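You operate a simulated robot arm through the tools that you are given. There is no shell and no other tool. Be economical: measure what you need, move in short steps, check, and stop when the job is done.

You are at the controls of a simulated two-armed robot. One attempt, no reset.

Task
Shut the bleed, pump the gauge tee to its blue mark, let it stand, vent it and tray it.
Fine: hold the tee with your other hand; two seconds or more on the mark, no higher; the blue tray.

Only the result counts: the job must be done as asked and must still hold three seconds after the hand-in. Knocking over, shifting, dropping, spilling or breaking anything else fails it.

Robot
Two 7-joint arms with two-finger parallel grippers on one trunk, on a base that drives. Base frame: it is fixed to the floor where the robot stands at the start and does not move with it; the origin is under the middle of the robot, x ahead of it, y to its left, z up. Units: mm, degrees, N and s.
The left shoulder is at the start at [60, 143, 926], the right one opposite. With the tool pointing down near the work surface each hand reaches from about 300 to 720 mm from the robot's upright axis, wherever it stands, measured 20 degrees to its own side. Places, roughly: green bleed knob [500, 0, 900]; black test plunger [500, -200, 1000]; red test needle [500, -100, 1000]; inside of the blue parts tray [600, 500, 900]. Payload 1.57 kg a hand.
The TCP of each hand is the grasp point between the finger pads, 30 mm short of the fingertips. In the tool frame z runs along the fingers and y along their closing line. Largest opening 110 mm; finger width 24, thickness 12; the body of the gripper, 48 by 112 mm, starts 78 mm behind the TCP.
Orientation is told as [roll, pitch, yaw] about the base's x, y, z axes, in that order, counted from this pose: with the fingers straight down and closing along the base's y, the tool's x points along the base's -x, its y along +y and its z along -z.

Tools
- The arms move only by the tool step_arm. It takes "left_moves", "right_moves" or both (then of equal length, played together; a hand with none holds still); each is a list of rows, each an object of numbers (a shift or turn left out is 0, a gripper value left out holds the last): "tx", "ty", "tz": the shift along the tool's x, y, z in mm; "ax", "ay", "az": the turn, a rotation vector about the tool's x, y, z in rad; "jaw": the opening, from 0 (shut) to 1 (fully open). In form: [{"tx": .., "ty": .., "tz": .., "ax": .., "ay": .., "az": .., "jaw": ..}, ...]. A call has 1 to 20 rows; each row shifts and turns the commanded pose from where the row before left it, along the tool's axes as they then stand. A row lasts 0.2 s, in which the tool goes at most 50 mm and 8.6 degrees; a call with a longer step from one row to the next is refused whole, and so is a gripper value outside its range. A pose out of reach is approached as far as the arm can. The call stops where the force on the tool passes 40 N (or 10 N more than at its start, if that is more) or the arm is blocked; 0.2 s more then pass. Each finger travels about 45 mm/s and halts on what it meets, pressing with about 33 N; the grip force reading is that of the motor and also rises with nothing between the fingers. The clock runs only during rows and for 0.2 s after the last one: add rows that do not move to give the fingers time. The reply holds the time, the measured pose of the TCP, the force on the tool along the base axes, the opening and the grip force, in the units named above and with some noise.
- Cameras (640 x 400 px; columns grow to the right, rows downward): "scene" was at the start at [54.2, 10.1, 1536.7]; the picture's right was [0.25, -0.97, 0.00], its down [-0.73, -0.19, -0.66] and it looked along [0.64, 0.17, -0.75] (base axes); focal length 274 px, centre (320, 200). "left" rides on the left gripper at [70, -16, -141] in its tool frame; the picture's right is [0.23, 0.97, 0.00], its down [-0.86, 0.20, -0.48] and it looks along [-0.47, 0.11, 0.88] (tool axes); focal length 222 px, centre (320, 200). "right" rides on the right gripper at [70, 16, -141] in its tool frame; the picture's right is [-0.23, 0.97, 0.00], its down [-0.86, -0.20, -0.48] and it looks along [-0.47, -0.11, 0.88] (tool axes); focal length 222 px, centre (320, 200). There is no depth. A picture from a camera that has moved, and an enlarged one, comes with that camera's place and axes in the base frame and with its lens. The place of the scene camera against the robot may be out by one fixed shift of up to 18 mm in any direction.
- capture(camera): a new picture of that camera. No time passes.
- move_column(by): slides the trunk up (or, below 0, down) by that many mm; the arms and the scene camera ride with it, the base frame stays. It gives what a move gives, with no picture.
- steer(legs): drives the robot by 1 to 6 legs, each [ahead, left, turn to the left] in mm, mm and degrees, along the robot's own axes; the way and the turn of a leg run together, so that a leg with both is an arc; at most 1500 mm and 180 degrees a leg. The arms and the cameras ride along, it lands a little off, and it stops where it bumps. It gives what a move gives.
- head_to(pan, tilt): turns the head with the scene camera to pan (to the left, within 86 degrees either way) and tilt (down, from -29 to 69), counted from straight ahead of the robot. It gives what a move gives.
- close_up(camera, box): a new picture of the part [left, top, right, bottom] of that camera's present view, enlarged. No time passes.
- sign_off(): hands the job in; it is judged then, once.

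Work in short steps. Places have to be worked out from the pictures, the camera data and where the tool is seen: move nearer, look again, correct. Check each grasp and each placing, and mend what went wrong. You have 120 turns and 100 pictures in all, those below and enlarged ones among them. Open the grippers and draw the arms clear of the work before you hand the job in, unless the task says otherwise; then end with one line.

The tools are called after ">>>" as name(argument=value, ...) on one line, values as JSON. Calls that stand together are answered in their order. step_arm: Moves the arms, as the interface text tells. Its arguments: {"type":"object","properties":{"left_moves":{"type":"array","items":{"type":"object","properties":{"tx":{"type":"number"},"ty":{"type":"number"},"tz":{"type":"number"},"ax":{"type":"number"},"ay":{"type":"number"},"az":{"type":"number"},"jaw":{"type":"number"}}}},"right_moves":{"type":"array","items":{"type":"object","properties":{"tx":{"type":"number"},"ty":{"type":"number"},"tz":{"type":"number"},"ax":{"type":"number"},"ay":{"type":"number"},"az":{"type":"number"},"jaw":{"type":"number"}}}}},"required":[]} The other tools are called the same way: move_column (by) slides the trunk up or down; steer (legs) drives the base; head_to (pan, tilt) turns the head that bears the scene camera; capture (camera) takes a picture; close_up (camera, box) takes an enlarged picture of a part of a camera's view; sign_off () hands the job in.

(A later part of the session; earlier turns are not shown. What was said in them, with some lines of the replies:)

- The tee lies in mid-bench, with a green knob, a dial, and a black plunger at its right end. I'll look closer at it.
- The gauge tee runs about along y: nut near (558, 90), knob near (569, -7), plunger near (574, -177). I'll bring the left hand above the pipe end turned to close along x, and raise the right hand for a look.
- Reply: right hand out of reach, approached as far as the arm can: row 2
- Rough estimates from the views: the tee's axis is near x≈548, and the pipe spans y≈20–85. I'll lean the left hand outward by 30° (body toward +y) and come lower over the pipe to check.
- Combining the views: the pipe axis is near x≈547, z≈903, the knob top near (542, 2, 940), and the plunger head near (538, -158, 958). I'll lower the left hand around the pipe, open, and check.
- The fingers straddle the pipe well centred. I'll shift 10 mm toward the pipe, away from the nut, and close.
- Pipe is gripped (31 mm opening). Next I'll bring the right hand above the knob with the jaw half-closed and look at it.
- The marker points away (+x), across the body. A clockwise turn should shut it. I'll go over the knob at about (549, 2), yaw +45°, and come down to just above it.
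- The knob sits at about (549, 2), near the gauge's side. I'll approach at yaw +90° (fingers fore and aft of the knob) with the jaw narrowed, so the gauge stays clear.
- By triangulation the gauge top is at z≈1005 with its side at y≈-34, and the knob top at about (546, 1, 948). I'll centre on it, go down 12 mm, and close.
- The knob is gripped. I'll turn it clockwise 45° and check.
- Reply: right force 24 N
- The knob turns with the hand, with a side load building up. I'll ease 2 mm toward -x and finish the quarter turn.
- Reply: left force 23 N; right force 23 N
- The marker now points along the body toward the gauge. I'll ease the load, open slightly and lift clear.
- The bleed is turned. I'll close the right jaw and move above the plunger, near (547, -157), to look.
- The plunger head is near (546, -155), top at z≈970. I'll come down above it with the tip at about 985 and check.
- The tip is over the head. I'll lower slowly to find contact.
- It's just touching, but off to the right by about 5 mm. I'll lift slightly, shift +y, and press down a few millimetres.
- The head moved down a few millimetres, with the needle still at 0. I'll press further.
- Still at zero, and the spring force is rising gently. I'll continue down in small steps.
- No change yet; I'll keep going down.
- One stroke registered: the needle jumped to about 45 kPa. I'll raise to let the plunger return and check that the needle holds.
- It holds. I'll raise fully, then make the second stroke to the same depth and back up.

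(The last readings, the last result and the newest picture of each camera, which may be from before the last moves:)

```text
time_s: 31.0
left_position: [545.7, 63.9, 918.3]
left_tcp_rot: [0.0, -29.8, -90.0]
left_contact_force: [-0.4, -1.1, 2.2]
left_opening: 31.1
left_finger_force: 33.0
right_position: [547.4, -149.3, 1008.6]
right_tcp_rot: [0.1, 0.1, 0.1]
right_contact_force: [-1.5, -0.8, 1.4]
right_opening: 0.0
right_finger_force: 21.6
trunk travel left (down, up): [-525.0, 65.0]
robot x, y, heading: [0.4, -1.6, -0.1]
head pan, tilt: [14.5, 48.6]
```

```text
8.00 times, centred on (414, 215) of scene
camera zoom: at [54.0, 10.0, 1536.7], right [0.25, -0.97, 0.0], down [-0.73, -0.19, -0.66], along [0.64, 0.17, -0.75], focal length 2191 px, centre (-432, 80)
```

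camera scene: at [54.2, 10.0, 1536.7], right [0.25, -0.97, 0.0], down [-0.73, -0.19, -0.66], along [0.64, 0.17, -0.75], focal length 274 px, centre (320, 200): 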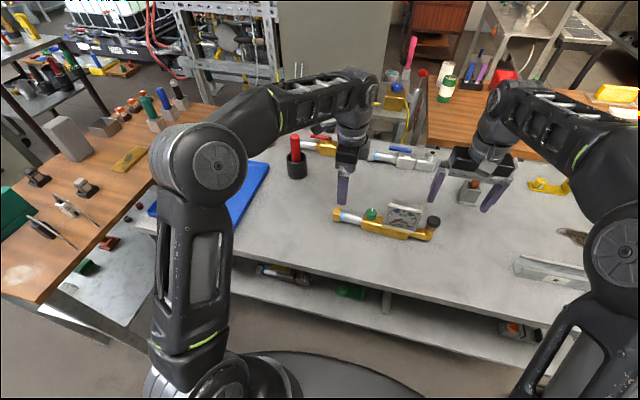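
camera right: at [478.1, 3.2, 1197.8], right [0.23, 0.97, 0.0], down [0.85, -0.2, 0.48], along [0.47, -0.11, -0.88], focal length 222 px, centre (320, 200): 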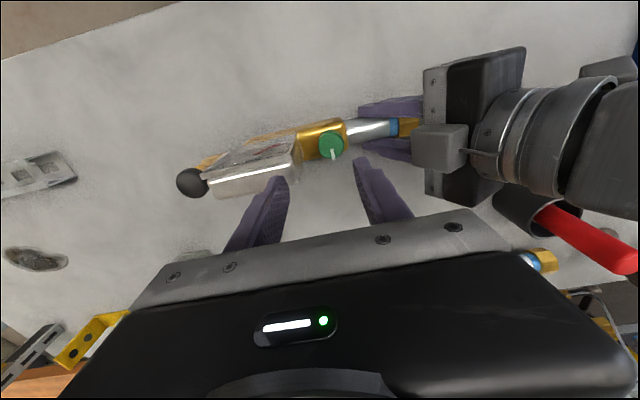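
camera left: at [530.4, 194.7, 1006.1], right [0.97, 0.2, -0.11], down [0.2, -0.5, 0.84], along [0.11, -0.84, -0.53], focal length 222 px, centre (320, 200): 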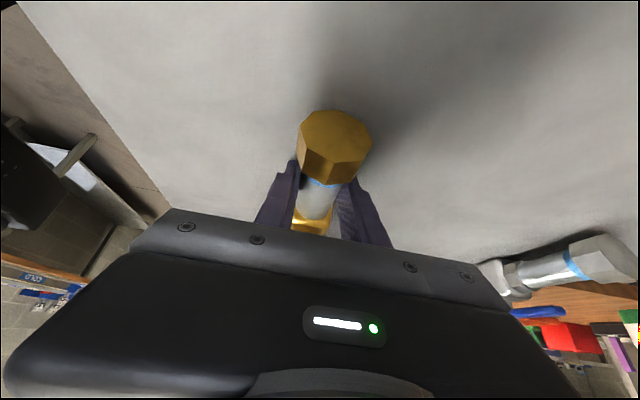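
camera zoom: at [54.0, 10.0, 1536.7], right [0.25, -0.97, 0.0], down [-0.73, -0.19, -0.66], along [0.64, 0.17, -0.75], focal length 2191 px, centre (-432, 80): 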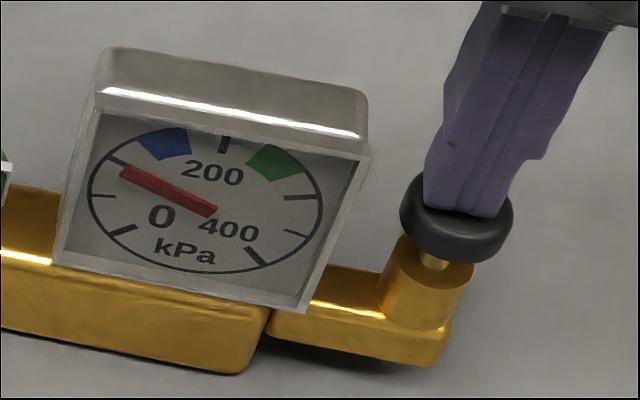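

Now about 93 kPa; a third stroke should bring it onto the blue.

>>> step_arm(right_moves=[{"tz": 5}, {"tz": 5}, {"tz": 4}, {"tz": 3}, {}, {"tz": -5}, {"tz": -5}, {"tz": -5}, {"tz": -3}, {}])

>>> close_up(camera="scene", box=[374, 190, 454, 240])

```text
time_s: 33.2
left_position: [545.9, 64.5, 918.5]
left_tcp_rot: [0.0, -29.8, -90.0]
left_contact_force: [-1.1, 0.3, 2.6]
left_opening: 31.2
left_finger_force: 33.0
right_position: [546.5, -149.3, 1008.2]
right_tcp_rot: [-0.1, 0.1, 0.1]
right_contact_force: [-0.7, -0.2, 0.4]
right_opening: 0.0
right_finger_force: 21.7
trunk travel left (down, up): [-525.0, 65.0]
robot x, y, heading: [0.5, -3.1, 0.1]
head pan, tilt: [14.5, 48.6]
```

```text
8.00 times, centred on (414, 215) of scene
camera zoom: at [54.0, 10.1, 1536.7], right [0.25, -0.97, 0.0], down [-0.73, -0.19, -0.66], along [0.64, 0.17, -0.75], focal length 2191 px, centre (-432, 80)
```

zoom: 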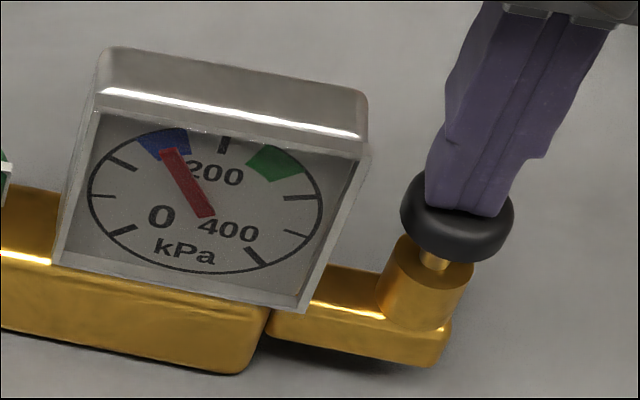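

The needle is in the middle of the blue. I'll lift the right hand clear, let it stand about 3 s, and check the needle.

>>> step_arm(right_moves=[{"tz": -25}, {"tz": -25}, {}, {}, {}, {}, {}, {}, {}, {}, {}, {}, {}, {}, {}, {}])

>>> close_up(camera="scene", box=[350, 185, 446, 245])

```text
time_s: 36.6
left_position: [546.0, 65.9, 918.0]
left_tcp_rot: [0.0, -29.9, -90.0]
left_contact_force: [-0.1, 0.5, 1.8]
left_opening: 31.3
left_finger_force: 33.1
right_position: [546.9, -149.9, 1059.4]
right_tcp_rot: [0.0, 0.0, 0.0]
right_contact_force: [0.3, -0.8, 0.3]
right_opening: 0.0
right_finger_force: 20.9
trunk travel left (down, up): [-525.0, 65.0]
robot x, y, heading: [-3.2, 0.8, 0.2]
head pan, tilt: [14.5, 48.6]
```

```text
6.67 times, centred on (398, 215) of scene
camera zoom: at [54.1, 10.1, 1536.7], right [0.25, -0.97, 0.0], down [-0.73, -0.19, -0.66], along [0.64, 0.17, -0.75], focal length 1826 px, centre (-200, 100)
```

zoom: 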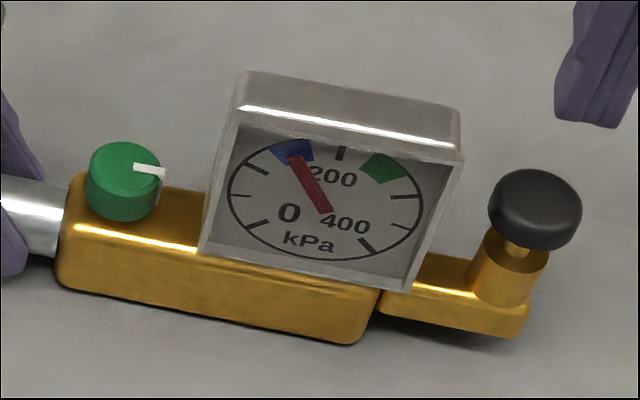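

It has held on the mark for over 3 s. Now to vent: bring the right hand back over the knob at yaw 0 with a 40 mm opening and check before grasping.

>>> step_arm(right_moves=[{"ty": 40, "jaw": 0.36}, {"ty": 40}, {"ty": 40}, {"ty": 33, "tx": 3.5}, {"tz": 35}, {"tz": 35}, {}])

>>> close_up(camera="right", box=[200, 60, 440, 210])

>>> close_up(camera="scene", box=[330, 160, 426, 220])

```text
time_s: 38.0
left_position: [546.5, 63.3, 918.4]
left_tcp_rot: [0.0, -29.7, -90.0]
left_contact_force: [-1.9, 0.7, 0.8]
left_opening: 31.1
left_finger_force: 33.5
right_position: [542.2, 5.7, 1003.8]
right_tcp_rot: [0.3, -0.3, 0.0]
right_contact_force: [-2.5, 0.4, 4.2]
right_opening: 39.5
right_finger_force: 0.1
trunk travel left (down, up): [-525.0, 65.0]
robot x, y, heading: [0.2, -3.0, -0.1]
head pan, tilt: [14.5, 48.6]
stopped in row 6 (right hand): the force on the tool passed its limit (the readings are from after the stop); the commanded pose is now the measured one
```

```text
2.67 times, centred on (320, 135) of right
camera zoom: at [472.3, 20.1, 1144.4], right [0.23, 0.97, 0.01], down [0.85, -0.2, 0.48], along [0.47, -0.1, -0.88], focal length 592 px, centre (320, 373)
```

zoom: 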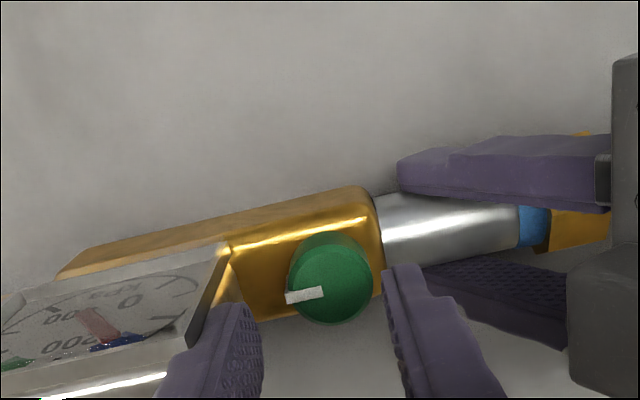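

```text
6.67 times, centred on (378, 190) of scene
camera zoom: at [53.3, 10.3, 1536.8], right [0.25, -0.97, 0.0], down [-0.73, -0.19, -0.66], along [0.64, 0.17, -0.75], focal length 1826 px, centre (-67, 267)
```

zoom: 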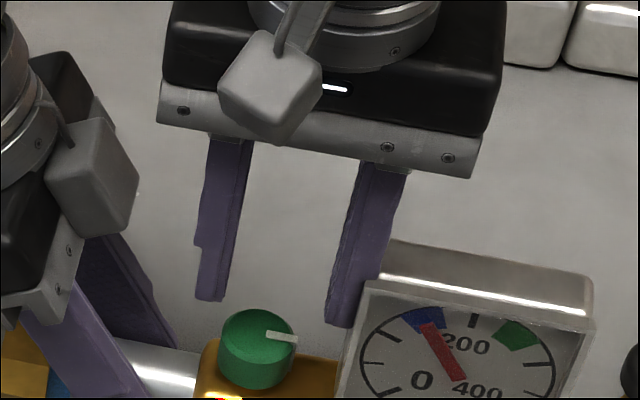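

The finger brushed the gauge top. The tee and needle look unchanged. I'll lift a little, shift 5 mm to +y, narrow the jaw slightly, and look again.

>>> step_arm(right_moves=[{"tz": -12}, {"ty": 4.5, "tx": -1, "jaw": 0.34}, {}])

>>> close_up(camera="right", box=[200, 60, 440, 210])

>>> close_up(camera="scene", box=[330, 170, 426, 230])

```text
time_s: 38.8
left_position: [545.3, 64.1, 918.6]
left_tcp_rot: [0.0, -29.7, -90.0]
left_contact_force: [0.1, -0.3, 3.5]
left_opening: 30.8
left_finger_force: 33.4
right_position: [544.5, 10.0, 1015.0]
right_tcp_rot: [0.1, -0.3, -0.1]
right_contact_force: [-0.1, 1.3, -0.6]
right_opening: 37.3
right_finger_force: 0.1
trunk travel left (down, up): [-525.0, 65.0]
robot x, y, heading: [-1.9, -2.4, -0.2]
head pan, tilt: [14.5, 48.6]
```

```text
2.67 times, centred on (320, 135) of right
camera zoom: at [473.9, 24.1, 1155.4], right [0.23, 0.97, 0.01], down [0.85, -0.2, 0.48], along [0.47, -0.11, -0.88], focal length 592 px, centre (320, 373)
```

zoom: 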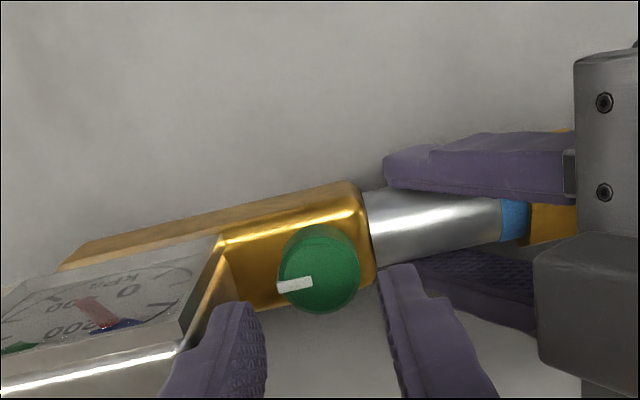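

```text
6.67 times, centred on (378, 200) of scene
camera zoom: at [53.9, 10.0, 1536.7], right [0.25, -0.97, 0.0], down [-0.73, -0.19, -0.66], along [0.64, 0.17, -0.75], focal length 1826 px, centre (-67, 200)
```

zoom: 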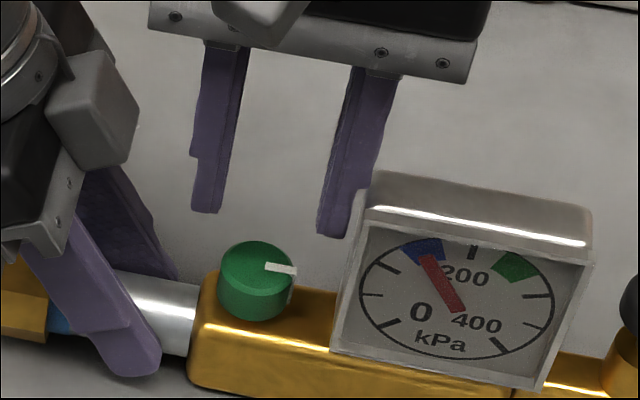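

Centred now, with about 6 mm clearance to the gauge. I'll descend in steps and grip the knob.

>>> step_arm(right_moves=[{"tz": 12}, {"tz": 12}, {"tz": 12}, {"tz": 10}, {"tz": 10}, {"jaw": 0.25}, {"jaw": 0.1}, {}, {}])

>>> close_up(camera="right", box=[200, 60, 440, 210])

>>> close_up(camera="scene", box=[330, 170, 426, 230])

```text
time_s: 40.8
left_position: [545.4, 64.5, 918.2]
left_tcp_rot: [0.0, -29.8, -89.9]
left_contact_force: [-0.2, 0.4, 2.5]
left_opening: 31.0
left_finger_force: 33.1
right_position: [545.4, 10.1, 959.1]
right_tcp_rot: [0.2, -0.3, -0.1]
right_contact_force: [0.6, -0.3, 1.4]
right_opening: 29.7
right_finger_force: 32.5
trunk travel left (down, up): [-525.0, 65.0]
robot x, y, heading: [-1.1, 3.0, -0.1]
head pan, tilt: [14.5, 48.6]
```

```text
2.67 times, centred on (320, 135) of right
camera zoom: at [474.3, 24.7, 1099.5], right [0.23, 0.97, 0.01], down [0.85, -0.2, 0.48], along [0.47, -0.11, -0.88], focal length 592 px, centre (320, 373)
```

zoom: 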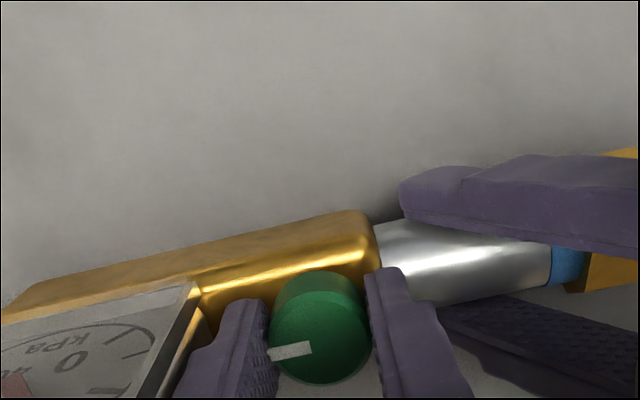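

```text
6.67 times, centred on (378, 200) of scene
camera zoom: at [54.0, 10.1, 1536.7], right [0.25, -0.97, 0.0], down [-0.73, -0.19, -0.66], along [0.64, 0.17, -0.75], focal length 1826 px, centre (-67, 200)
```

zoom: 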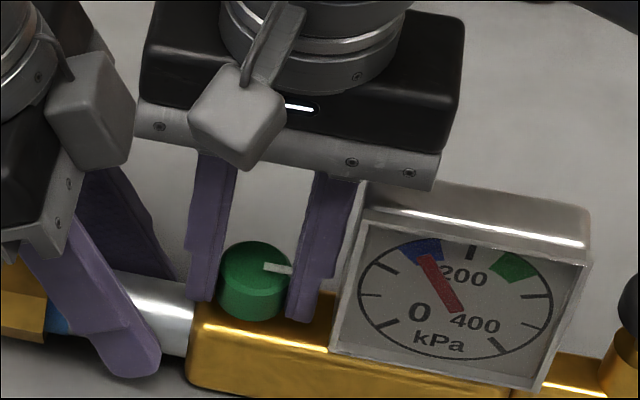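

Well centred with low forces. I'll turn counter-clockwise 45° first and check.

>>> step_arm(right_moves=[{"az": -0.131}, {"az": -0.131}, {"az": -0.131}, {"az": -0.131}, {"az": -0.131}, {"az": -0.131}, {}])

>>> close_up(camera="scene", box=[330, 170, 426, 230])

```text
time_s: 42.4
left_position: [545.5, 63.2, 918.1]
left_tcp_rot: [0.0, -29.8, -89.9]
left_contact_force: [-3.9, 0.4, 1.2]
left_opening: 31.3
left_finger_force: 33.0
right_position: [546.0, 10.2, 958.4]
right_tcp_rot: [0.1, -0.4, 45.1]
right_contact_force: [3.7, -1.4, 0.4]
right_opening: 29.8
right_finger_force: 33.0
trunk travel left (down, up): [-525.0, 65.0]
robot x, y, heading: [0.0, -2.4, -0.0]
head pan, tilt: [14.5, 48.6]
```

```text
6.67 times, centred on (378, 200) of scene
camera zoom: at [54.1, 10.0, 1536.7], right [0.25, -0.97, 0.0], down [-0.73, -0.19, -0.66], along [0.64, 0.17, -0.75], focal length 1826 px, centre (-67, 200)
```

zoom: 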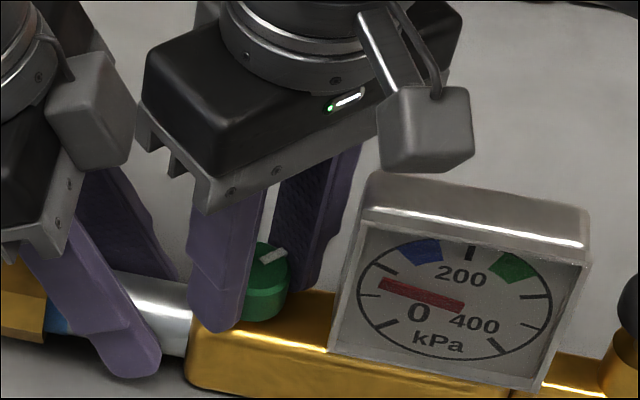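

The needle is dropping, so the bleed vents. I'll finish the quarter turn and wait.

>>> step_arm(right_moves=[{"az": -0.131}, {"az": -0.131}, {"az": -0.131}, {"az": -0.131}, {"az": -0.131}, {"az": -0.131}, {}, {}, {}, {}, {}])

>>> close_up(camera="scene", box=[330, 170, 426, 230])

```text
time_s: 44.8
left_position: [545.7, 63.6, 919.0]
left_tcp_rot: [0.0, -29.8, -90.0]
left_contact_force: [-8.1, -0.1, 3.2]
left_opening: 31.3
left_finger_force: 32.6
right_position: [544.6, 9.1, 958.6]
right_tcp_rot: [-0.3, -0.2, 90.1]
right_contact_force: [9.8, 0.5, -0.3]
right_opening: 29.7
right_finger_force: 33.3
trunk travel left (down, up): [-525.0, 65.0]
robot x, y, heading: [1.7, -0.7, 0.1]
head pan, tilt: [14.5, 48.6]
```

```text
6.67 times, centred on (378, 200) of scene
camera zoom: at [54.2, 10.1, 1536.7], right [0.25, -0.97, 0.0], down [-0.73, -0.19, -0.66], along [0.64, 0.17, -0.75], focal length 1826 px, centre (-67, 200)
```

zoom: 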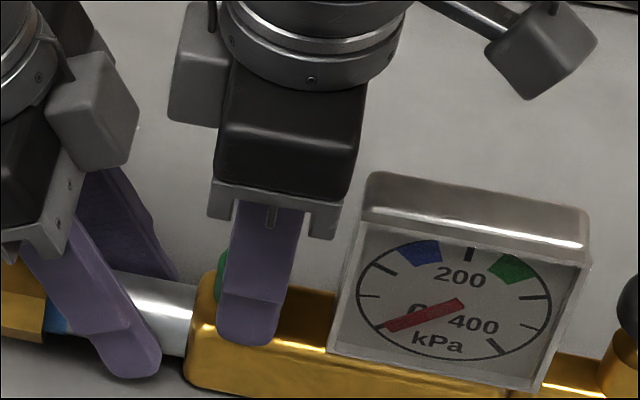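

Fully vented: the needle is at 0. I'll release the knob and lift the right hand away, then look at the tray.

>>> step_arm(right_moves=[{"jaw": 0.42}, {}, {"tz": -15}, {"tz": -40}, {"tz": -45}, {"tx": 45}, {"tx": 45}, {"tx": 45}, {"tx": 45}, {}])

>>> head_to(pan=35, tilt=48)

>>> capture(camera="scene")

```text
time_s: 47.0
left_position: [546.5, 63.0, 917.8]
left_tcp_rot: [0.0, -29.8, -90.1]
left_contact_force: [0.2, -2.2, -0.1]
left_opening: 31.0
left_finger_force: 32.6
right_position: [544.7, -171.6, 1057.0]
right_tcp_rot: [-0.2, -0.2, 90.1]
right_contact_force: [-0.9, -0.5, 0.0]
right_opening: 46.2
right_finger_force: 0.1
trunk travel left (down, up): [-525.0, 65.0]
robot x, y, heading: [-2.8, -2.9, 0.2]
head pan, tilt: [14.5, 48.6]
```

```text
time_s: 47.8
left_position: [546.6, 63.2, 918.9]
left_tcp_rot: [0.0, -29.7, -90.0]
left_contact_force: [0.4, 0.1, 3.2]
left_opening: 31.1
left_finger_force: 33.1
right_position: [545.3, -171.7, 1057.4]
right_tcp_rot: [-0.2, -0.3, 90.1]
right_contact_force: [-0.7, -0.2, -0.1]
right_opening: 46.3
right_finger_force: 0.1
trunk travel left (down, up): [-525.0, 65.0]
robot x, y, heading: [2.3, -1.6, 0.1]
head pan, tilt: [35.0, 48.0]
```

```text
48 pictures are left
camera scene: at [43.0, 35.6, 1537.5], right [0.57, -0.82, 0.0], down [-0.61, -0.43, -0.67], along [0.55, 0.38, -0.74], focal length 274 px, centre (320, 200)
```

scene: 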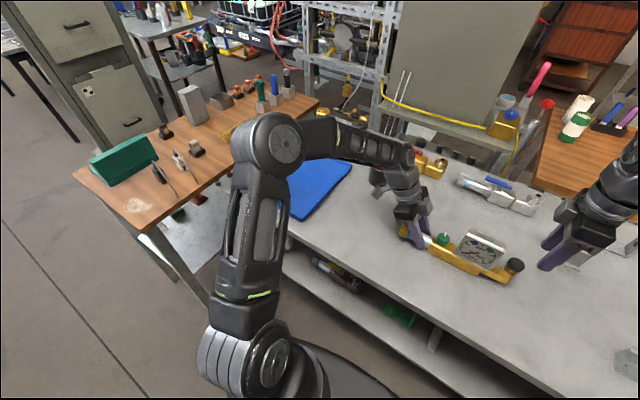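

The tray spans roughly x 420–712 and y 376–662; the tee is about 285 mm long, so I'll lay it diagonally. First I'll re-grip nearer its middle: release the pipe, back off, and set the left hand upright over the knob end of the body.

>>> step_arm(left_moves=[{"jaw": 0.7}, {}, {}, {}, {"tz": -40}, {"tz": -40}, {"tz": -30}, {"ay": 0.13}, {"ay": 0.13}, {"ay": 0.13}, {"ay": 0.13}, {}])

>>> head_to(pan=14.5, tilt=48.6)

>>> close_up(camera="scene", box=[310, 150, 470, 250])

>>> capture(camera="left")

```text
time_s: 50.4
left_position: [546.6, 119.0, 1013.6]
left_tcp_rot: [-0.1, 0.2, -90.0]
left_contact_force: [-0.4, 0.8, -0.2]
left_opening: 77.0
left_finger_force: 0.1
right_position: [545.4, -170.4, 1057.4]
right_tcp_rot: [-0.3, -0.1, 90.1]
right_contact_force: [0.1, 0.3, 0.3]
right_opening: 46.2
right_finger_force: 0.0
trunk travel left (down, up): [-525.0, 65.0]
robot x, y, heading: [0.9, -3.0, -0.3]
head pan, tilt: [35.0, 48.0]
```

```text
time_s: 51.3
left_position: [545.6, 118.2, 1014.3]
left_tcp_rot: [-0.1, -0.1, -89.9]
left_contact_force: [0.3, 0.1, -0.2]
left_opening: 77.0
left_finger_force: 0.1
right_position: [544.7, -171.7, 1057.2]
right_tcp_rot: [-0.3, -0.2, 90.1]
right_contact_force: [0.1, 0.2, -0.9]
right_opening: 46.1
right_finger_force: 0.0
trunk travel left (down, up): [-525.0, 65.0]
robot x, y, heading: [0.2, 0.3, 0.0]
head pan, tilt: [14.5, 48.6]
```

```text
4.00 times, centred on (390, 200) of scene
camera zoom: at [54.2, 10.2, 1536.6], right [0.25, -0.97, 0.0], down [-0.73, -0.19, -0.66], along [0.64, 0.17, -0.75], focal length 1096 px, centre (40, 200)
```

zoom: 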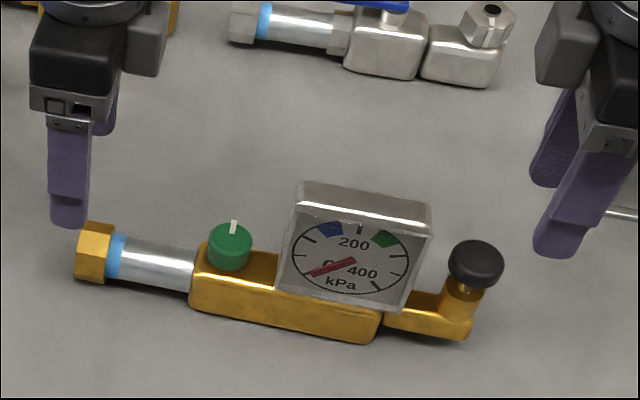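

```text
46 pictures are left
camera left: at [530.3, 187.9, 1154.7], right [0.97, 0.23, 0.0], down [0.2, -0.86, 0.48], along [0.11, -0.47, -0.88], focal length 222 px, centre (320, 200)
```

left: 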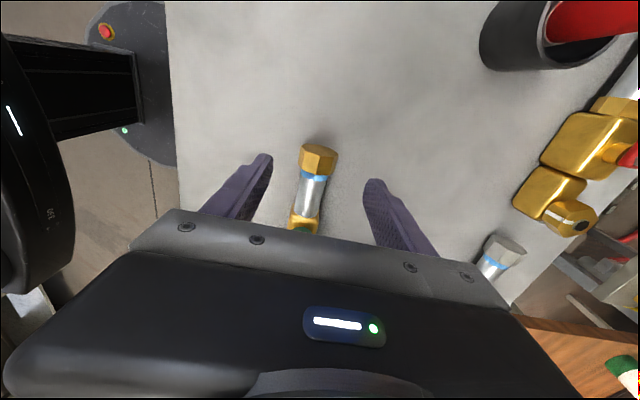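

The tee is settled and vented, marker across again. I'll move the left hand over the knob (about y=5) and lower partway, fingers astride the body.

>>> step_arm(left_moves=[{"tx": -38}, {"tx": -38}, {"tx": -37.5}, {"tz": 20}, {"tz": 20}, {}])

>>> close_up(camera="scene", box=[310, 150, 470, 250])

>>> close_up(camera="left", box=[200, 90, 440, 240])

```text
time_s: 52.7
left_position: [545.4, 5.9, 973.5]
left_tcp_rot: [0.0, 0.1, -89.8]
left_contact_force: [-0.3, 0.0, -0.1]
left_opening: 77.0
left_finger_force: 0.0
right_position: [545.0, -171.4, 1057.3]
right_tcp_rot: [-0.3, -0.2, 90.1]
right_contact_force: [0.1, 0.5, 0.1]
right_opening: 46.1
right_finger_force: 0.0
trunk travel left (down, up): [-525.0, 65.0]
robot x, y, heading: [-0.2, -0.5, -0.1]
head pan, tilt: [14.5, 48.6]
```

```text
4.00 times, centred on (390, 200) of scene
camera zoom: at [54.1, 10.2, 1536.6], right [0.25, -0.97, 0.0], down [-0.73, -0.19, -0.66], along [0.64, 0.17, -0.75], focal length 1096 px, centre (40, 200)
```

zoom: 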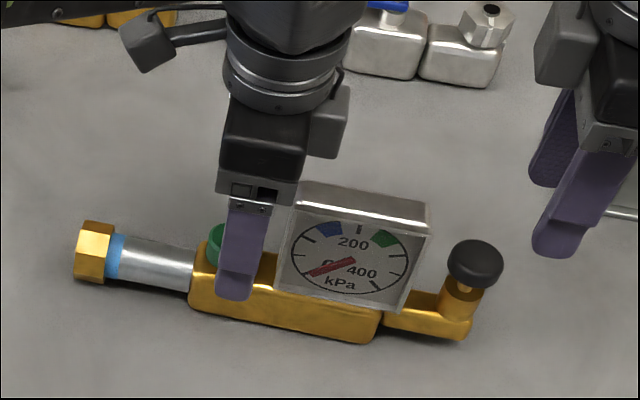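

```text
2.67 times, centred on (320, 165) of left
camera zoom: at [530.5, 74.5, 1113.7], right [0.97, 0.23, 0.0], down [0.2, -0.85, 0.48], along [0.11, -0.47, -0.88], focal length 592 px, centre (320, 293)
```

zoom: 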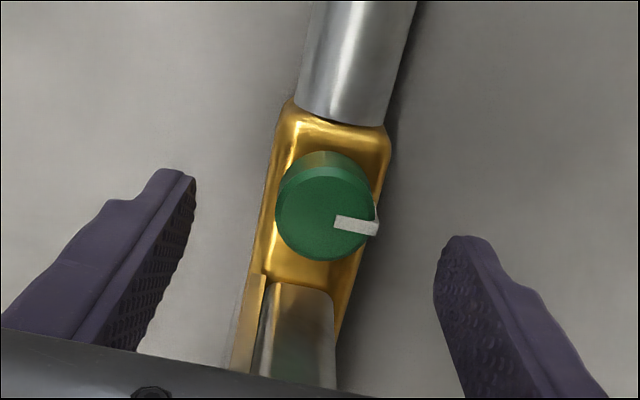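

Well placed. I'll descend to z≈926 and close on the body.

>>> step_arm(left_moves=[{"tx": 1.5, "ty": 1, "tz": 16}, {"tz": 16}, {"tz": 15}, {"jaw": 0.5}, {"jaw": 0.3}, {"jaw": 0.1}, {}, {}, {}])

>>> close_up(camera="scene", box=[310, 150, 470, 250])

>>> close_up(camera="left", box=[200, 90, 440, 240])

```text
time_s: 54.7
left_position: [545.5, 6.0, 928.5]
left_tcp_rot: [0.2, 0.1, -90.0]
left_contact_force: [-2.7, 1.1, 15.3]
left_opening: 39.8
left_finger_force: 33.6
right_position: [543.2, -170.9, 1057.4]
right_tcp_rot: [-0.4, -0.3, 90.0]
right_contact_force: [-0.1, 0.6, -0.2]
right_opening: 46.1
right_finger_force: 0.0
trunk travel left (down, up): [-525.0, 65.0]
robot x, y, heading: [-0.8, -2.3, 0.0]
head pan, tilt: [14.5, 48.6]
```

```text
4.00 times, centred on (390, 200) of scene
camera zoom: at [52.5, 10.2, 1536.8], right [0.25, -0.97, 0.0], down [-0.73, -0.19, -0.66], along [0.64, 0.17, -0.75], focal length 1096 px, centre (40, 200)
```

zoom: 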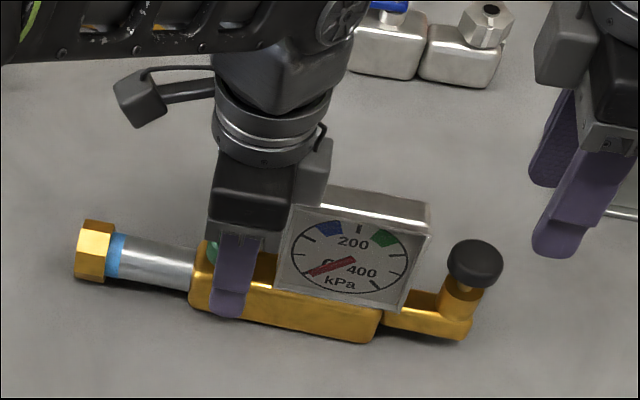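

```text
2.67 times, centred on (320, 165) of left
camera zoom: at [530.5, 75.8, 1068.4], right [0.97, 0.23, 0.0], down [0.2, -0.85, 0.48], along [0.11, -0.47, -0.88], focal length 592 px, centre (320, 293)
```

zoom: 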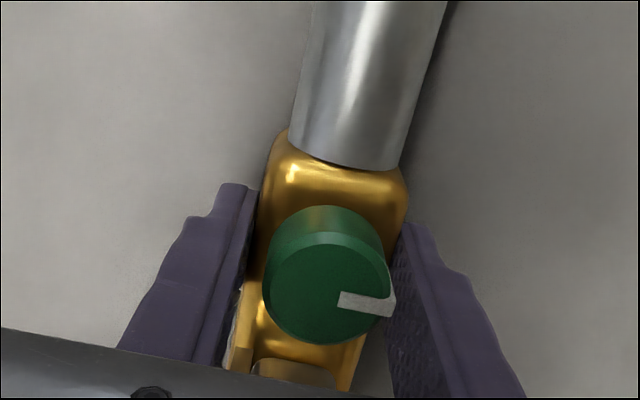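

Gripped at 39.8 mm, but there's a 15 N upward push, probably the gripper body on the gauge corner. I'll open slightly, rise 4 mm, shift 3 mm to +y and re-close.

>>> step_arm(left_moves=[{"jaw": 0.42}, {}, {"tz": -4, "tx": 3}, {}, {"jaw": 0.3}, {"jaw": 0.1}, {}, {}])

```text
time_s: 56.5
left_position: [548.0, 9.2, 930.0]
left_tcp_rot: [0.0, 0.0, -90.0]
left_contact_force: [0.1, -0.4, 0.6]
left_opening: 40.0
left_finger_force: 32.5
right_position: [547.0, -171.0, 1056.5]
right_tcp_rot: [-0.2, -0.1, 90.1]
right_contact_force: [0.7, -0.4, 0.2]
right_opening: 46.2
right_finger_force: 0.1
trunk travel left (down, up): [-525.0, 65.0]
robot x, y, heading: [0.8, 3.6, 0.1]
head pan, tilt: [14.5, 48.6]
```

No load now. I'll do a trial lift of 25 mm to see whether it holds level.

>>> step_arm(left_moves=[{"tz": -5}, {"tz": -10}, {"tz": -10}, {}, {}])

>>> close_up(camera="scene", box=[310, 150, 470, 250])

```text
time_s: 57.7
left_position: [547.0, 9.2, 954.7]
left_tcp_rot: [0.0, 0.1, -90.0]
left_contact_force: [0.1, 0.2, -7.3]
left_opening: 39.9
left_finger_force: 32.7
right_position: [544.2, -171.6, 1057.4]
right_tcp_rot: [-0.3, -0.3, 90.2]
right_contact_force: [-0.8, 0.6, -0.2]
right_opening: 46.4
right_finger_force: 0.0
trunk travel left (down, up): [-525.0, 65.0]
robot x, y, heading: [0.4, -0.4, 0.1]
head pan, tilt: [14.5, 48.6]
```

```text
4.00 times, centred on (390, 200) of scene
camera zoom: at [54.8, 10.0, 1536.6], right [0.25, -0.97, 0.0], down [-0.73, -0.19, -0.66], along [0.64, 0.17, -0.75], focal length 1096 px, centre (40, 200)
```

zoom: 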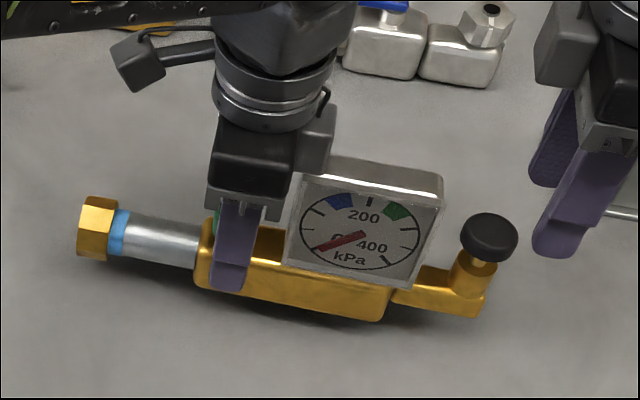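

It holds (about 0.75 kg) with a slight droop. I'll move the right hand clear and lift the tee a further 55 mm.

>>> step_arm(right_moves=[{"tx": 45}, {"tx": 45}, {"tx": 20}, {}, {}, {}, {}, {}], left_moves=[{}, {}, {}, {"tz": -15}, {"tz": -20}, {"tz": -20}, {}, {}])

>>> close_up(camera="scene", box=[300, 130, 476, 240])

```text
time_s: 59.5
left_position: [547.8, 9.9, 1010.0]
left_tcp_rot: [0.0, 0.0, -90.0]
left_contact_force: [-2.0, -0.2, -7.8]
left_opening: 39.7
left_finger_force: 32.8
right_position: [545.8, -281.3, 1056.3]
right_tcp_rot: [-0.3, -0.2, 90.1]
right_contact_force: [-0.3, -0.1, 0.0]
right_opening: 46.3
right_finger_force: 0.0
trunk travel left (down, up): [-525.0, 65.0]
robot x, y, heading: [0.8, -2.8, -0.1]
head pan, tilt: [14.5, 48.6]
```

```text
3.64 times, centred on (388, 185) of scene
camera zoom: at [54.8, 10.0, 1536.6], right [0.25, -0.97, 0.0], down [-0.73, -0.19, -0.66], along [0.64, 0.17, -0.75], focal length 996 px, centre (73, 254)
```

zoom: 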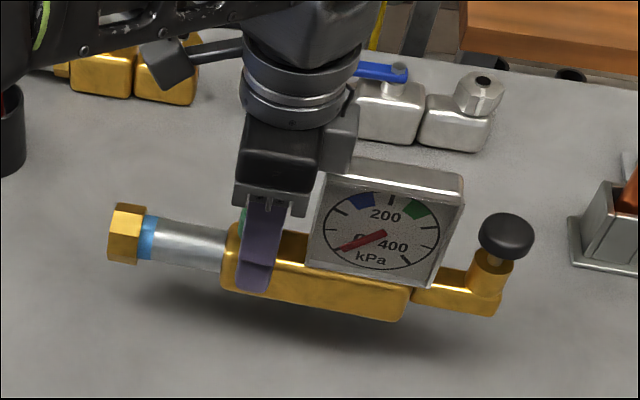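

The hold is stable. I'll drive the robot 150 mm left as a first leg.

>>> steer(legs=[[0, 150, 0]])

>>> capture(camera="scene")

```text
time_s: 60.9
left_position: [546.8, 161.0, 1010.6]
left_tcp_rot: [0.1, 0.0, -90.0]
left_contact_force: [-0.5, 0.3, -7.6]
left_opening: 40.1
left_finger_force: 32.9
right_position: [545.7, -130.2, 1058.1]
right_tcp_rot: [-0.3, -0.2, 90.1]
right_contact_force: [-0.5, 0.2, -0.2]
right_opening: 46.2
right_finger_force: 0.0
trunk travel left (down, up): [-525.0, 65.0]
robot x, y, heading: [-0.8, 146.8, 0.0]
head pan, tilt: [14.5, 48.6]
```

```text
39 pictures are left
camera scene: at [54.9, 161.8, 1536.6], right [0.25, -0.97, 0.0], down [-0.73, -0.19, -0.66], along [0.64, 0.16, -0.75], focal length 274 px, centre (320, 200)
```

scene: 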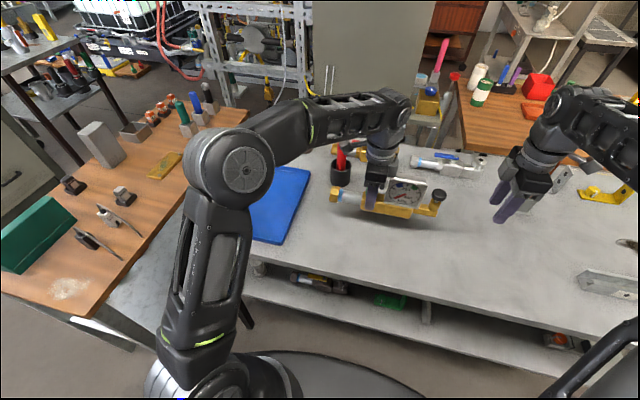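

All clear. I'll drive another 150 mm left.

>>> steer(legs=[[0, 150, 0]])

>>> capture(camera="scene")

```text
time_s: 62.2
left_position: [547.0, 313.8, 1010.3]
left_tcp_rot: [0.0, 0.0, -89.9]
left_contact_force: [0.2, 0.8, -7.4]
left_opening: 39.9
left_finger_force: 32.8
right_position: [546.5, 22.7, 1058.0]
right_tcp_rot: [-0.3, -0.2, 90.2]
right_contact_force: [0.2, 1.1, 1.3]
right_opening: 46.2
right_finger_force: 0.1
trunk travel left (down, up): [-525.0, 65.0]
robot x, y, heading: [0.4, 306.6, -0.1]
head pan, tilt: [14.5, 48.6]
```

```text
38 pictures are left
camera scene: at [54.8, 313.1, 1536.6], right [0.25, -0.97, 0.0], down [-0.73, -0.19, -0.66], along [0.64, 0.17, -0.75], focal length 274 px, centre (320, 200)
```

scene: 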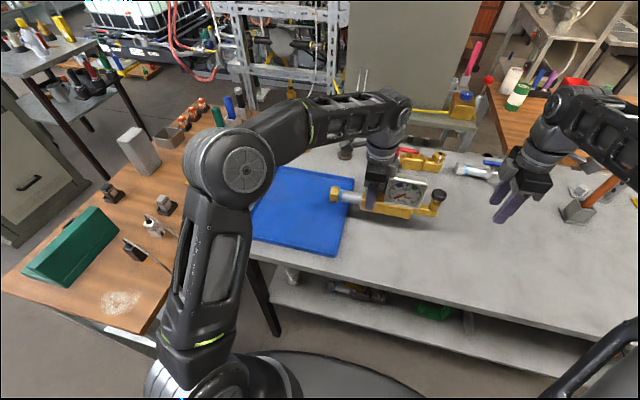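

The tray spans about x 420–720 and y 373–630. I'll carry the tee over it to a hold point of about (544, 524), then rotate 55° so it lies along the tray's diagonal.

>>> step_arm(left_moves=[{"tx": 30}, {"tx": 30}, {"tx": 30}, {"tx": 30}, {"tx": 30}, {"tx": 30}, {"tx": 30, "ty": -3}, {"az": -0.12}, {"az": -0.12}, {"az": -0.12}, {"az": -0.12}, {"az": -0.12}, {"az": -0.12}, {"az": -0.12}, {"az": -0.12}, {}])

>>> capture(camera="scene")

>>> capture(camera="left")

```text
time_s: 65.6
left_position: [545.1, 521.3, 1009.8]
left_tcp_rot: [0.0, 0.0, -34.7]
left_contact_force: [-0.1, 0.2, -7.0]
left_opening: 39.7
left_finger_force: 32.9
right_position: [545.9, 22.0, 1057.5]
right_tcp_rot: [-0.3, -0.2, 90.2]
right_contact_force: [-0.1, 0.7, -0.6]
right_opening: 46.0
right_finger_force: 0.2
trunk travel left (down, up): [-525.0, 65.0]
robot x, y, heading: [1.8, 300.6, 0.1]
head pan, tilt: [14.5, 48.6]
```

```text
37 pictures are left
camera scene: at [54.8, 311.8, 1536.6], right [0.25, -0.97, 0.0], down [-0.73, -0.19, -0.66], along [0.64, 0.17, -0.75], focal length 274 px, centre (320, 200)
```

scene: 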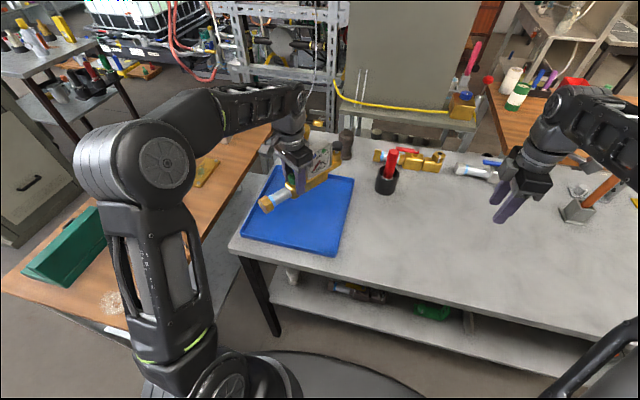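

```text
36 pictures are left
camera left: at [478.4, 548.5, 1150.6], right [0.37, 0.93, 0.0], down [0.82, -0.32, 0.48], along [0.44, -0.18, -0.88], focal length 222 px, centre (320, 200)
```

left: 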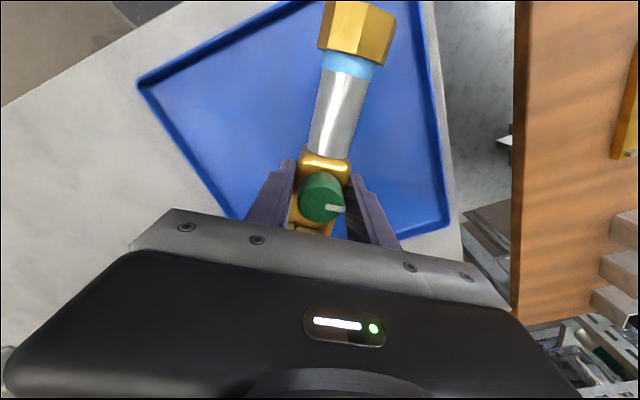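

The tray is about x 411–719 and y 374–655. I'll nudge the tee to centre it and lower to TCP z≈945.

>>> step_arm(left_moves=[{"tx": 10.6, "ty": 4.8}, {"tz": 15}, {"tz": 15}, {"tz": 15}, {"tz": 12}, {"tz": 8}, {}, {}])

>>> close_up(camera="scene", box=[230, 130, 374, 220])

```text
time_s: 67.4
left_position: [539.5, 532.9, 945.7]
left_tcp_rot: [0.0, 0.2, -34.9]
left_contact_force: [0.2, 0.5, -7.7]
left_opening: 39.4
left_finger_force: 32.8
right_position: [545.6, 20.6, 1057.3]
right_tcp_rot: [-0.3, -0.2, 90.1]
right_contact_force: [-0.6, 0.0, -0.7]
right_opening: 46.1
right_finger_force: 0.1
trunk travel left (down, up): [-525.0, 65.0]
robot x, y, heading: [-1.3, 304.4, 0.0]
head pan, tilt: [14.5, 48.6]
```

```text
4.44 times, centred on (302, 175) of scene
camera zoom: at [54.9, 311.8, 1536.6], right [0.25, -0.97, 0.0], down [-0.73, -0.19, -0.66], along [0.64, 0.17, -0.75], focal length 1217 px, centre (400, 311)
```

zoom: 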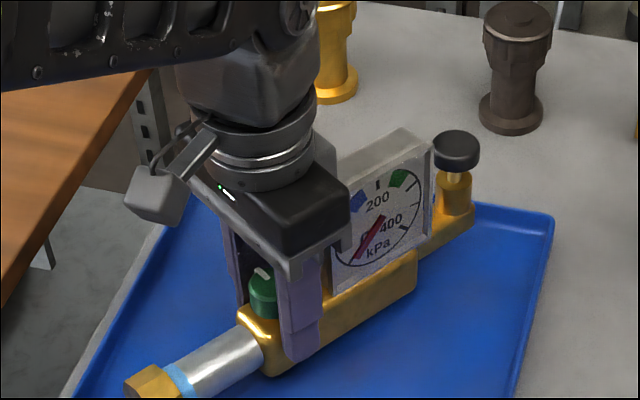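

The plunger end is somewhat close to the far rim, so I'll shift 9 mm toward me, then lower slowly to touch down.

>>> step_arm(left_moves=[{"tx": 7.4, "ty": -5.1}, {"tz": 3}, {"tz": 3}, {"tz": 2}, {}, {}])

```text
time_s: 68.8
left_position: [529.1, 532.8, 936.2]
left_tcp_rot: [0.0, 0.1, -34.9]
left_contact_force: [-0.2, -0.4, -7.2]
left_opening: 39.5
left_finger_force: 33.6
right_position: [546.6, 21.7, 1057.3]
right_tcp_rot: [-0.3, -0.2, 90.2]
right_contact_force: [-0.8, 0.0, 0.1]
right_opening: 46.1
right_finger_force: 0.1
trunk travel left (down, up): [-525.0, 65.0]
robot x, y, heading: [-2.8, 304.5, 0.3]
head pan, tilt: [14.5, 48.6]
```

Not touching yet; I'll continue with 1 mm steps.

>>> step_arm(left_moves=[{"tz": 1}, {"tz": 1}, {"tz": 1}, {}])

>>> close_up(camera="scene", box=[230, 130, 374, 220])

```text
time_s: 69.8
left_position: [529.9, 533.1, 934.3]
left_tcp_rot: [0.0, 0.0, -34.9]
left_contact_force: [-1.0, -0.1, -1.1]
left_opening: 39.5
left_finger_force: 33.1
right_position: [545.7, 20.9, 1057.9]
right_tcp_rot: [-0.2, -0.3, 90.2]
right_contact_force: [-0.9, -0.1, 0.2]
right_opening: 46.2
right_finger_force: 0.0
trunk travel left (down, up): [-525.0, 65.0]
robot x, y, heading: [-0.3, 298.2, 0.1]
head pan, tilt: [14.5, 48.6]
```

```text
4.44 times, centred on (302, 175) of scene
camera zoom: at [54.2, 311.8, 1536.7], right [0.25, -0.97, 0.0], down [-0.73, -0.19, -0.66], along [0.64, 0.17, -0.75], focal length 1217 px, centre (400, 311)
```

zoom: 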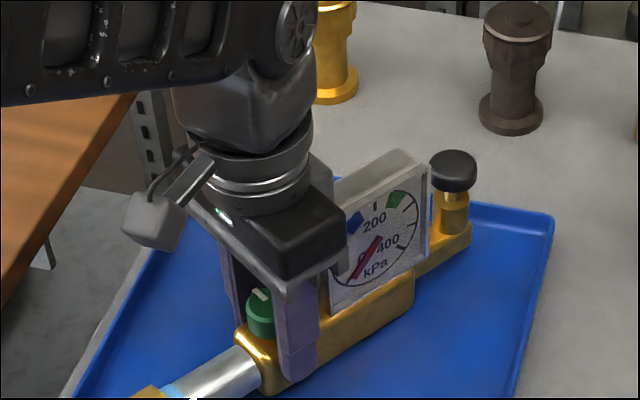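

It's touching down and inside the rim. One more millimetre, then I'll open gently.

>>> step_arm(left_moves=[{"tz": 1}, {"tz": 1}, {}, {"jaw": 0.42}, {"jaw": 0.5}, {"jaw": 0.6}, {}, {}])

>>> close_up(camera="scene", box=[230, 130, 374, 220])

>>> close_up(camera="left", box=[200, 50, 440, 240])

```text
time_s: 71.6
left_position: [528.6, 532.5, 932.7]
left_tcp_rot: [0.0, -0.1, -34.9]
left_contact_force: [0.2, 0.2, 0.6]
left_opening: 66.0
left_finger_force: 0.1
right_position: [546.4, 21.7, 1057.0]
right_tcp_rot: [-0.3, -0.2, 90.2]
right_contact_force: [-0.8, -0.5, 1.0]
right_opening: 46.4
right_finger_force: 0.1
trunk travel left (down, up): [-525.0, 65.0]
robot x, y, heading: [4.3, 297.7, -0.2]
head pan, tilt: [14.5, 48.6]
```

```text
4.44 times, centred on (302, 175) of scene
camera zoom: at [54.2, 311.6, 1536.6], right [0.25, -0.97, 0.0], down [-0.73, -0.19, -0.66], along [0.64, 0.17, -0.75], focal length 1217 px, centre (400, 311)
```

zoom: 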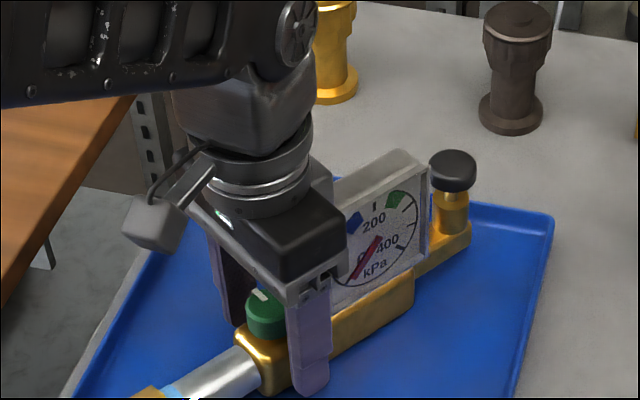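

```text
2.11 times, centred on (320, 145) of left
camera zoom: at [463.4, 558.7, 1072.9], right [0.37, 0.93, 0.0], down [0.82, -0.33, 0.48], along [0.44, -0.18, -0.88], focal length 468 px, centre (320, 316)
```

zoom: 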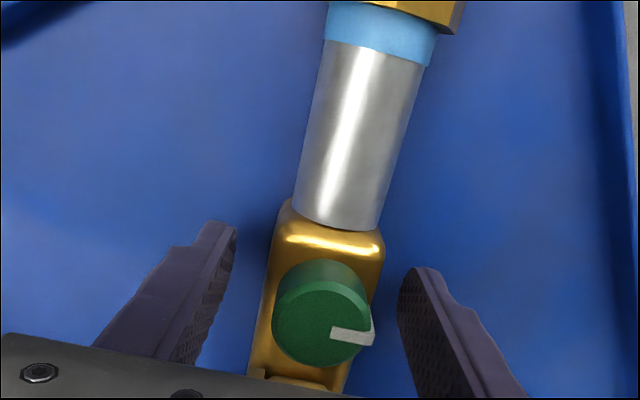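

Released; the tee sits flat in the tray. I'll lift the left hand straight up, draw it back, and view the result.

>>> step_arm(left_moves=[{"tz": -15}, {"tz": -30}, {"tz": -40}, {"tz": -40}, {"ty": -30, "tx": 20}, {"ty": -40, "tx": 20}, {"ty": -40, "tx": 20}, {"ty": -40, "tx": 20}, {"ty": -40, "tx": 20}, {"jaw": 1.0}, {}, {}])

>>> capture(camera="scene")

>>> close_up(camera="scene", box=[210, 130, 370, 270])

```text
time_s: 74.2
left_position: [337.6, 433.1, 1056.9]
left_tcp_rot: [0.0, 0.0, -34.8]
left_contact_force: [-0.4, 0.6, -0.4]
left_opening: 110.1
left_finger_force: 0.0
right_position: [545.1, 21.3, 1057.7]
right_tcp_rot: [-0.4, -0.2, 90.2]
right_contact_force: [0.1, 0.2, 0.6]
right_opening: 46.3
right_finger_force: 0.1
trunk travel left (down, up): [-525.0, 65.0]
robot x, y, heading: [1.5, 302.8, -0.0]
head pan, tilt: [14.5, 48.6]
```

```text
31 pictures are left
camera scene: at [54.2, 311.6, 1536.6], right [0.25, -0.97, 0.0], down [-0.73, -0.19, -0.66], along [0.64, 0.17, -0.75], focal length 274 px, centre (320, 200)
```

scene: 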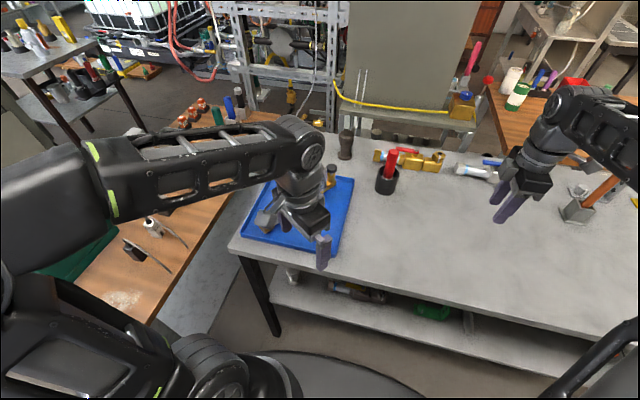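

```text
2.86 times, centred on (290, 200) of scene
camera zoom: at [54.2, 311.6, 1536.6], right [0.25, -0.97, 0.0], down [-0.73, -0.19, -0.66], along [0.64, 0.17, -0.75], focal length 782 px, centre (406, 200)
```

zoom: 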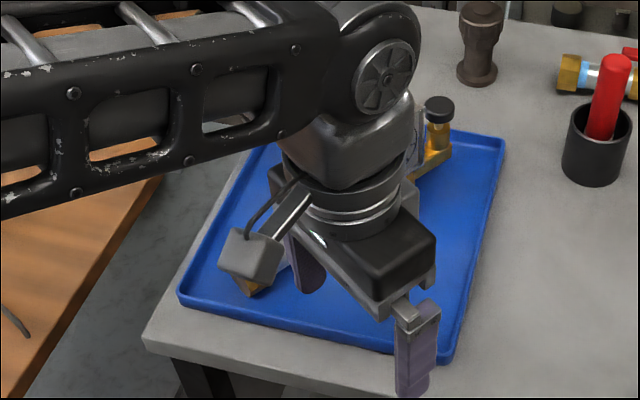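

The arm hides the tray, so I'll swing the left hand to the right and look again.

>>> step_arm(left_moves=[{"tz": -20, "tx": -34, "ty": -22}, {"tx": -34, "ty": -22}, {"tx": -34, "ty": -22}, {"tx": -34, "ty": -22}, {}])

>>> close_up(camera="scene", box=[210, 130, 370, 270])

```text
time_s: 75.4
left_position: [398.9, 283.1, 1076.4]
left_tcp_rot: [0.0, 0.0, -34.9]
left_contact_force: [0.1, 0.3, -0.6]
left_opening: 110.1
left_finger_force: 0.1
right_position: [545.4, 21.3, 1057.0]
right_tcp_rot: [-0.3, -0.1, 90.2]
right_contact_force: [0.2, 0.0, -0.3]
right_opening: 46.6
right_finger_force: 0.0
trunk travel left (down, up): [-525.0, 65.0]
robot x, y, heading: [-2.2, 303.0, 0.3]
head pan, tilt: [14.5, 48.6]
```

```text
2.86 times, centred on (290, 200) of scene
camera zoom: at [53.7, 312.1, 1536.6], right [0.25, -0.97, 0.0], down [-0.73, -0.19, -0.66], along [0.64, 0.17, -0.75], focal length 782 px, centre (406, 200)
```

zoom: 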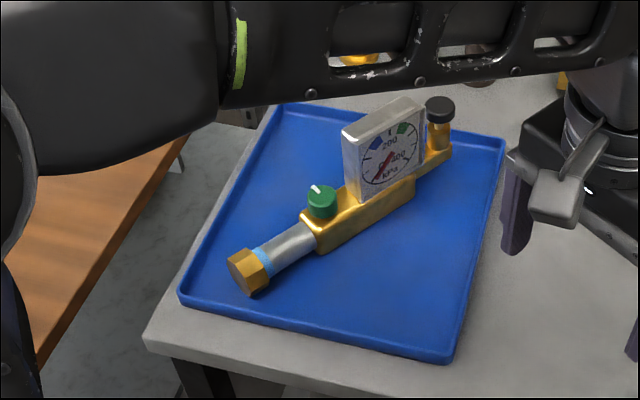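

The tee lies fully in the tray, upright, needle at 0 and bleed open. I'll open the right gripper fully and hand in.

>>> step_arm(right_moves=[{"jaw": 1.0}, {}, {}, {}, {}])

>>> sign_off()

```text
time_s: 76.6
left_position: [399.1, 284.3, 1079.2]
left_tcp_rot: [0.1, 0.0, -34.9]
left_contact_force: [0.6, 0.9, 0.1]
left_opening: 110.1
left_finger_force: 0.1
right_position: [545.6, 20.3, 1056.9]
right_tcp_rot: [-0.3, -0.2, 90.2]
right_contact_force: [-0.7, -0.7, 1.1]
right_opening: 109.9
right_finger_force: 0.0
trunk travel left (down, up): [-525.0, 65.0]
robot x, y, heading: [-0.2, 297.1, 0.2]
head pan, tilt: [14.5, 48.6]
```

```text
The job is handed in.
```

I shut the bleed, pumped the gauge tee to its blue mark in three strokes with the left hand holding it, let it stand over 3 s, vented it to 0 and laid it in the blue tray; the right finger and the left gripper each touched the gauge once, with no visible effect.
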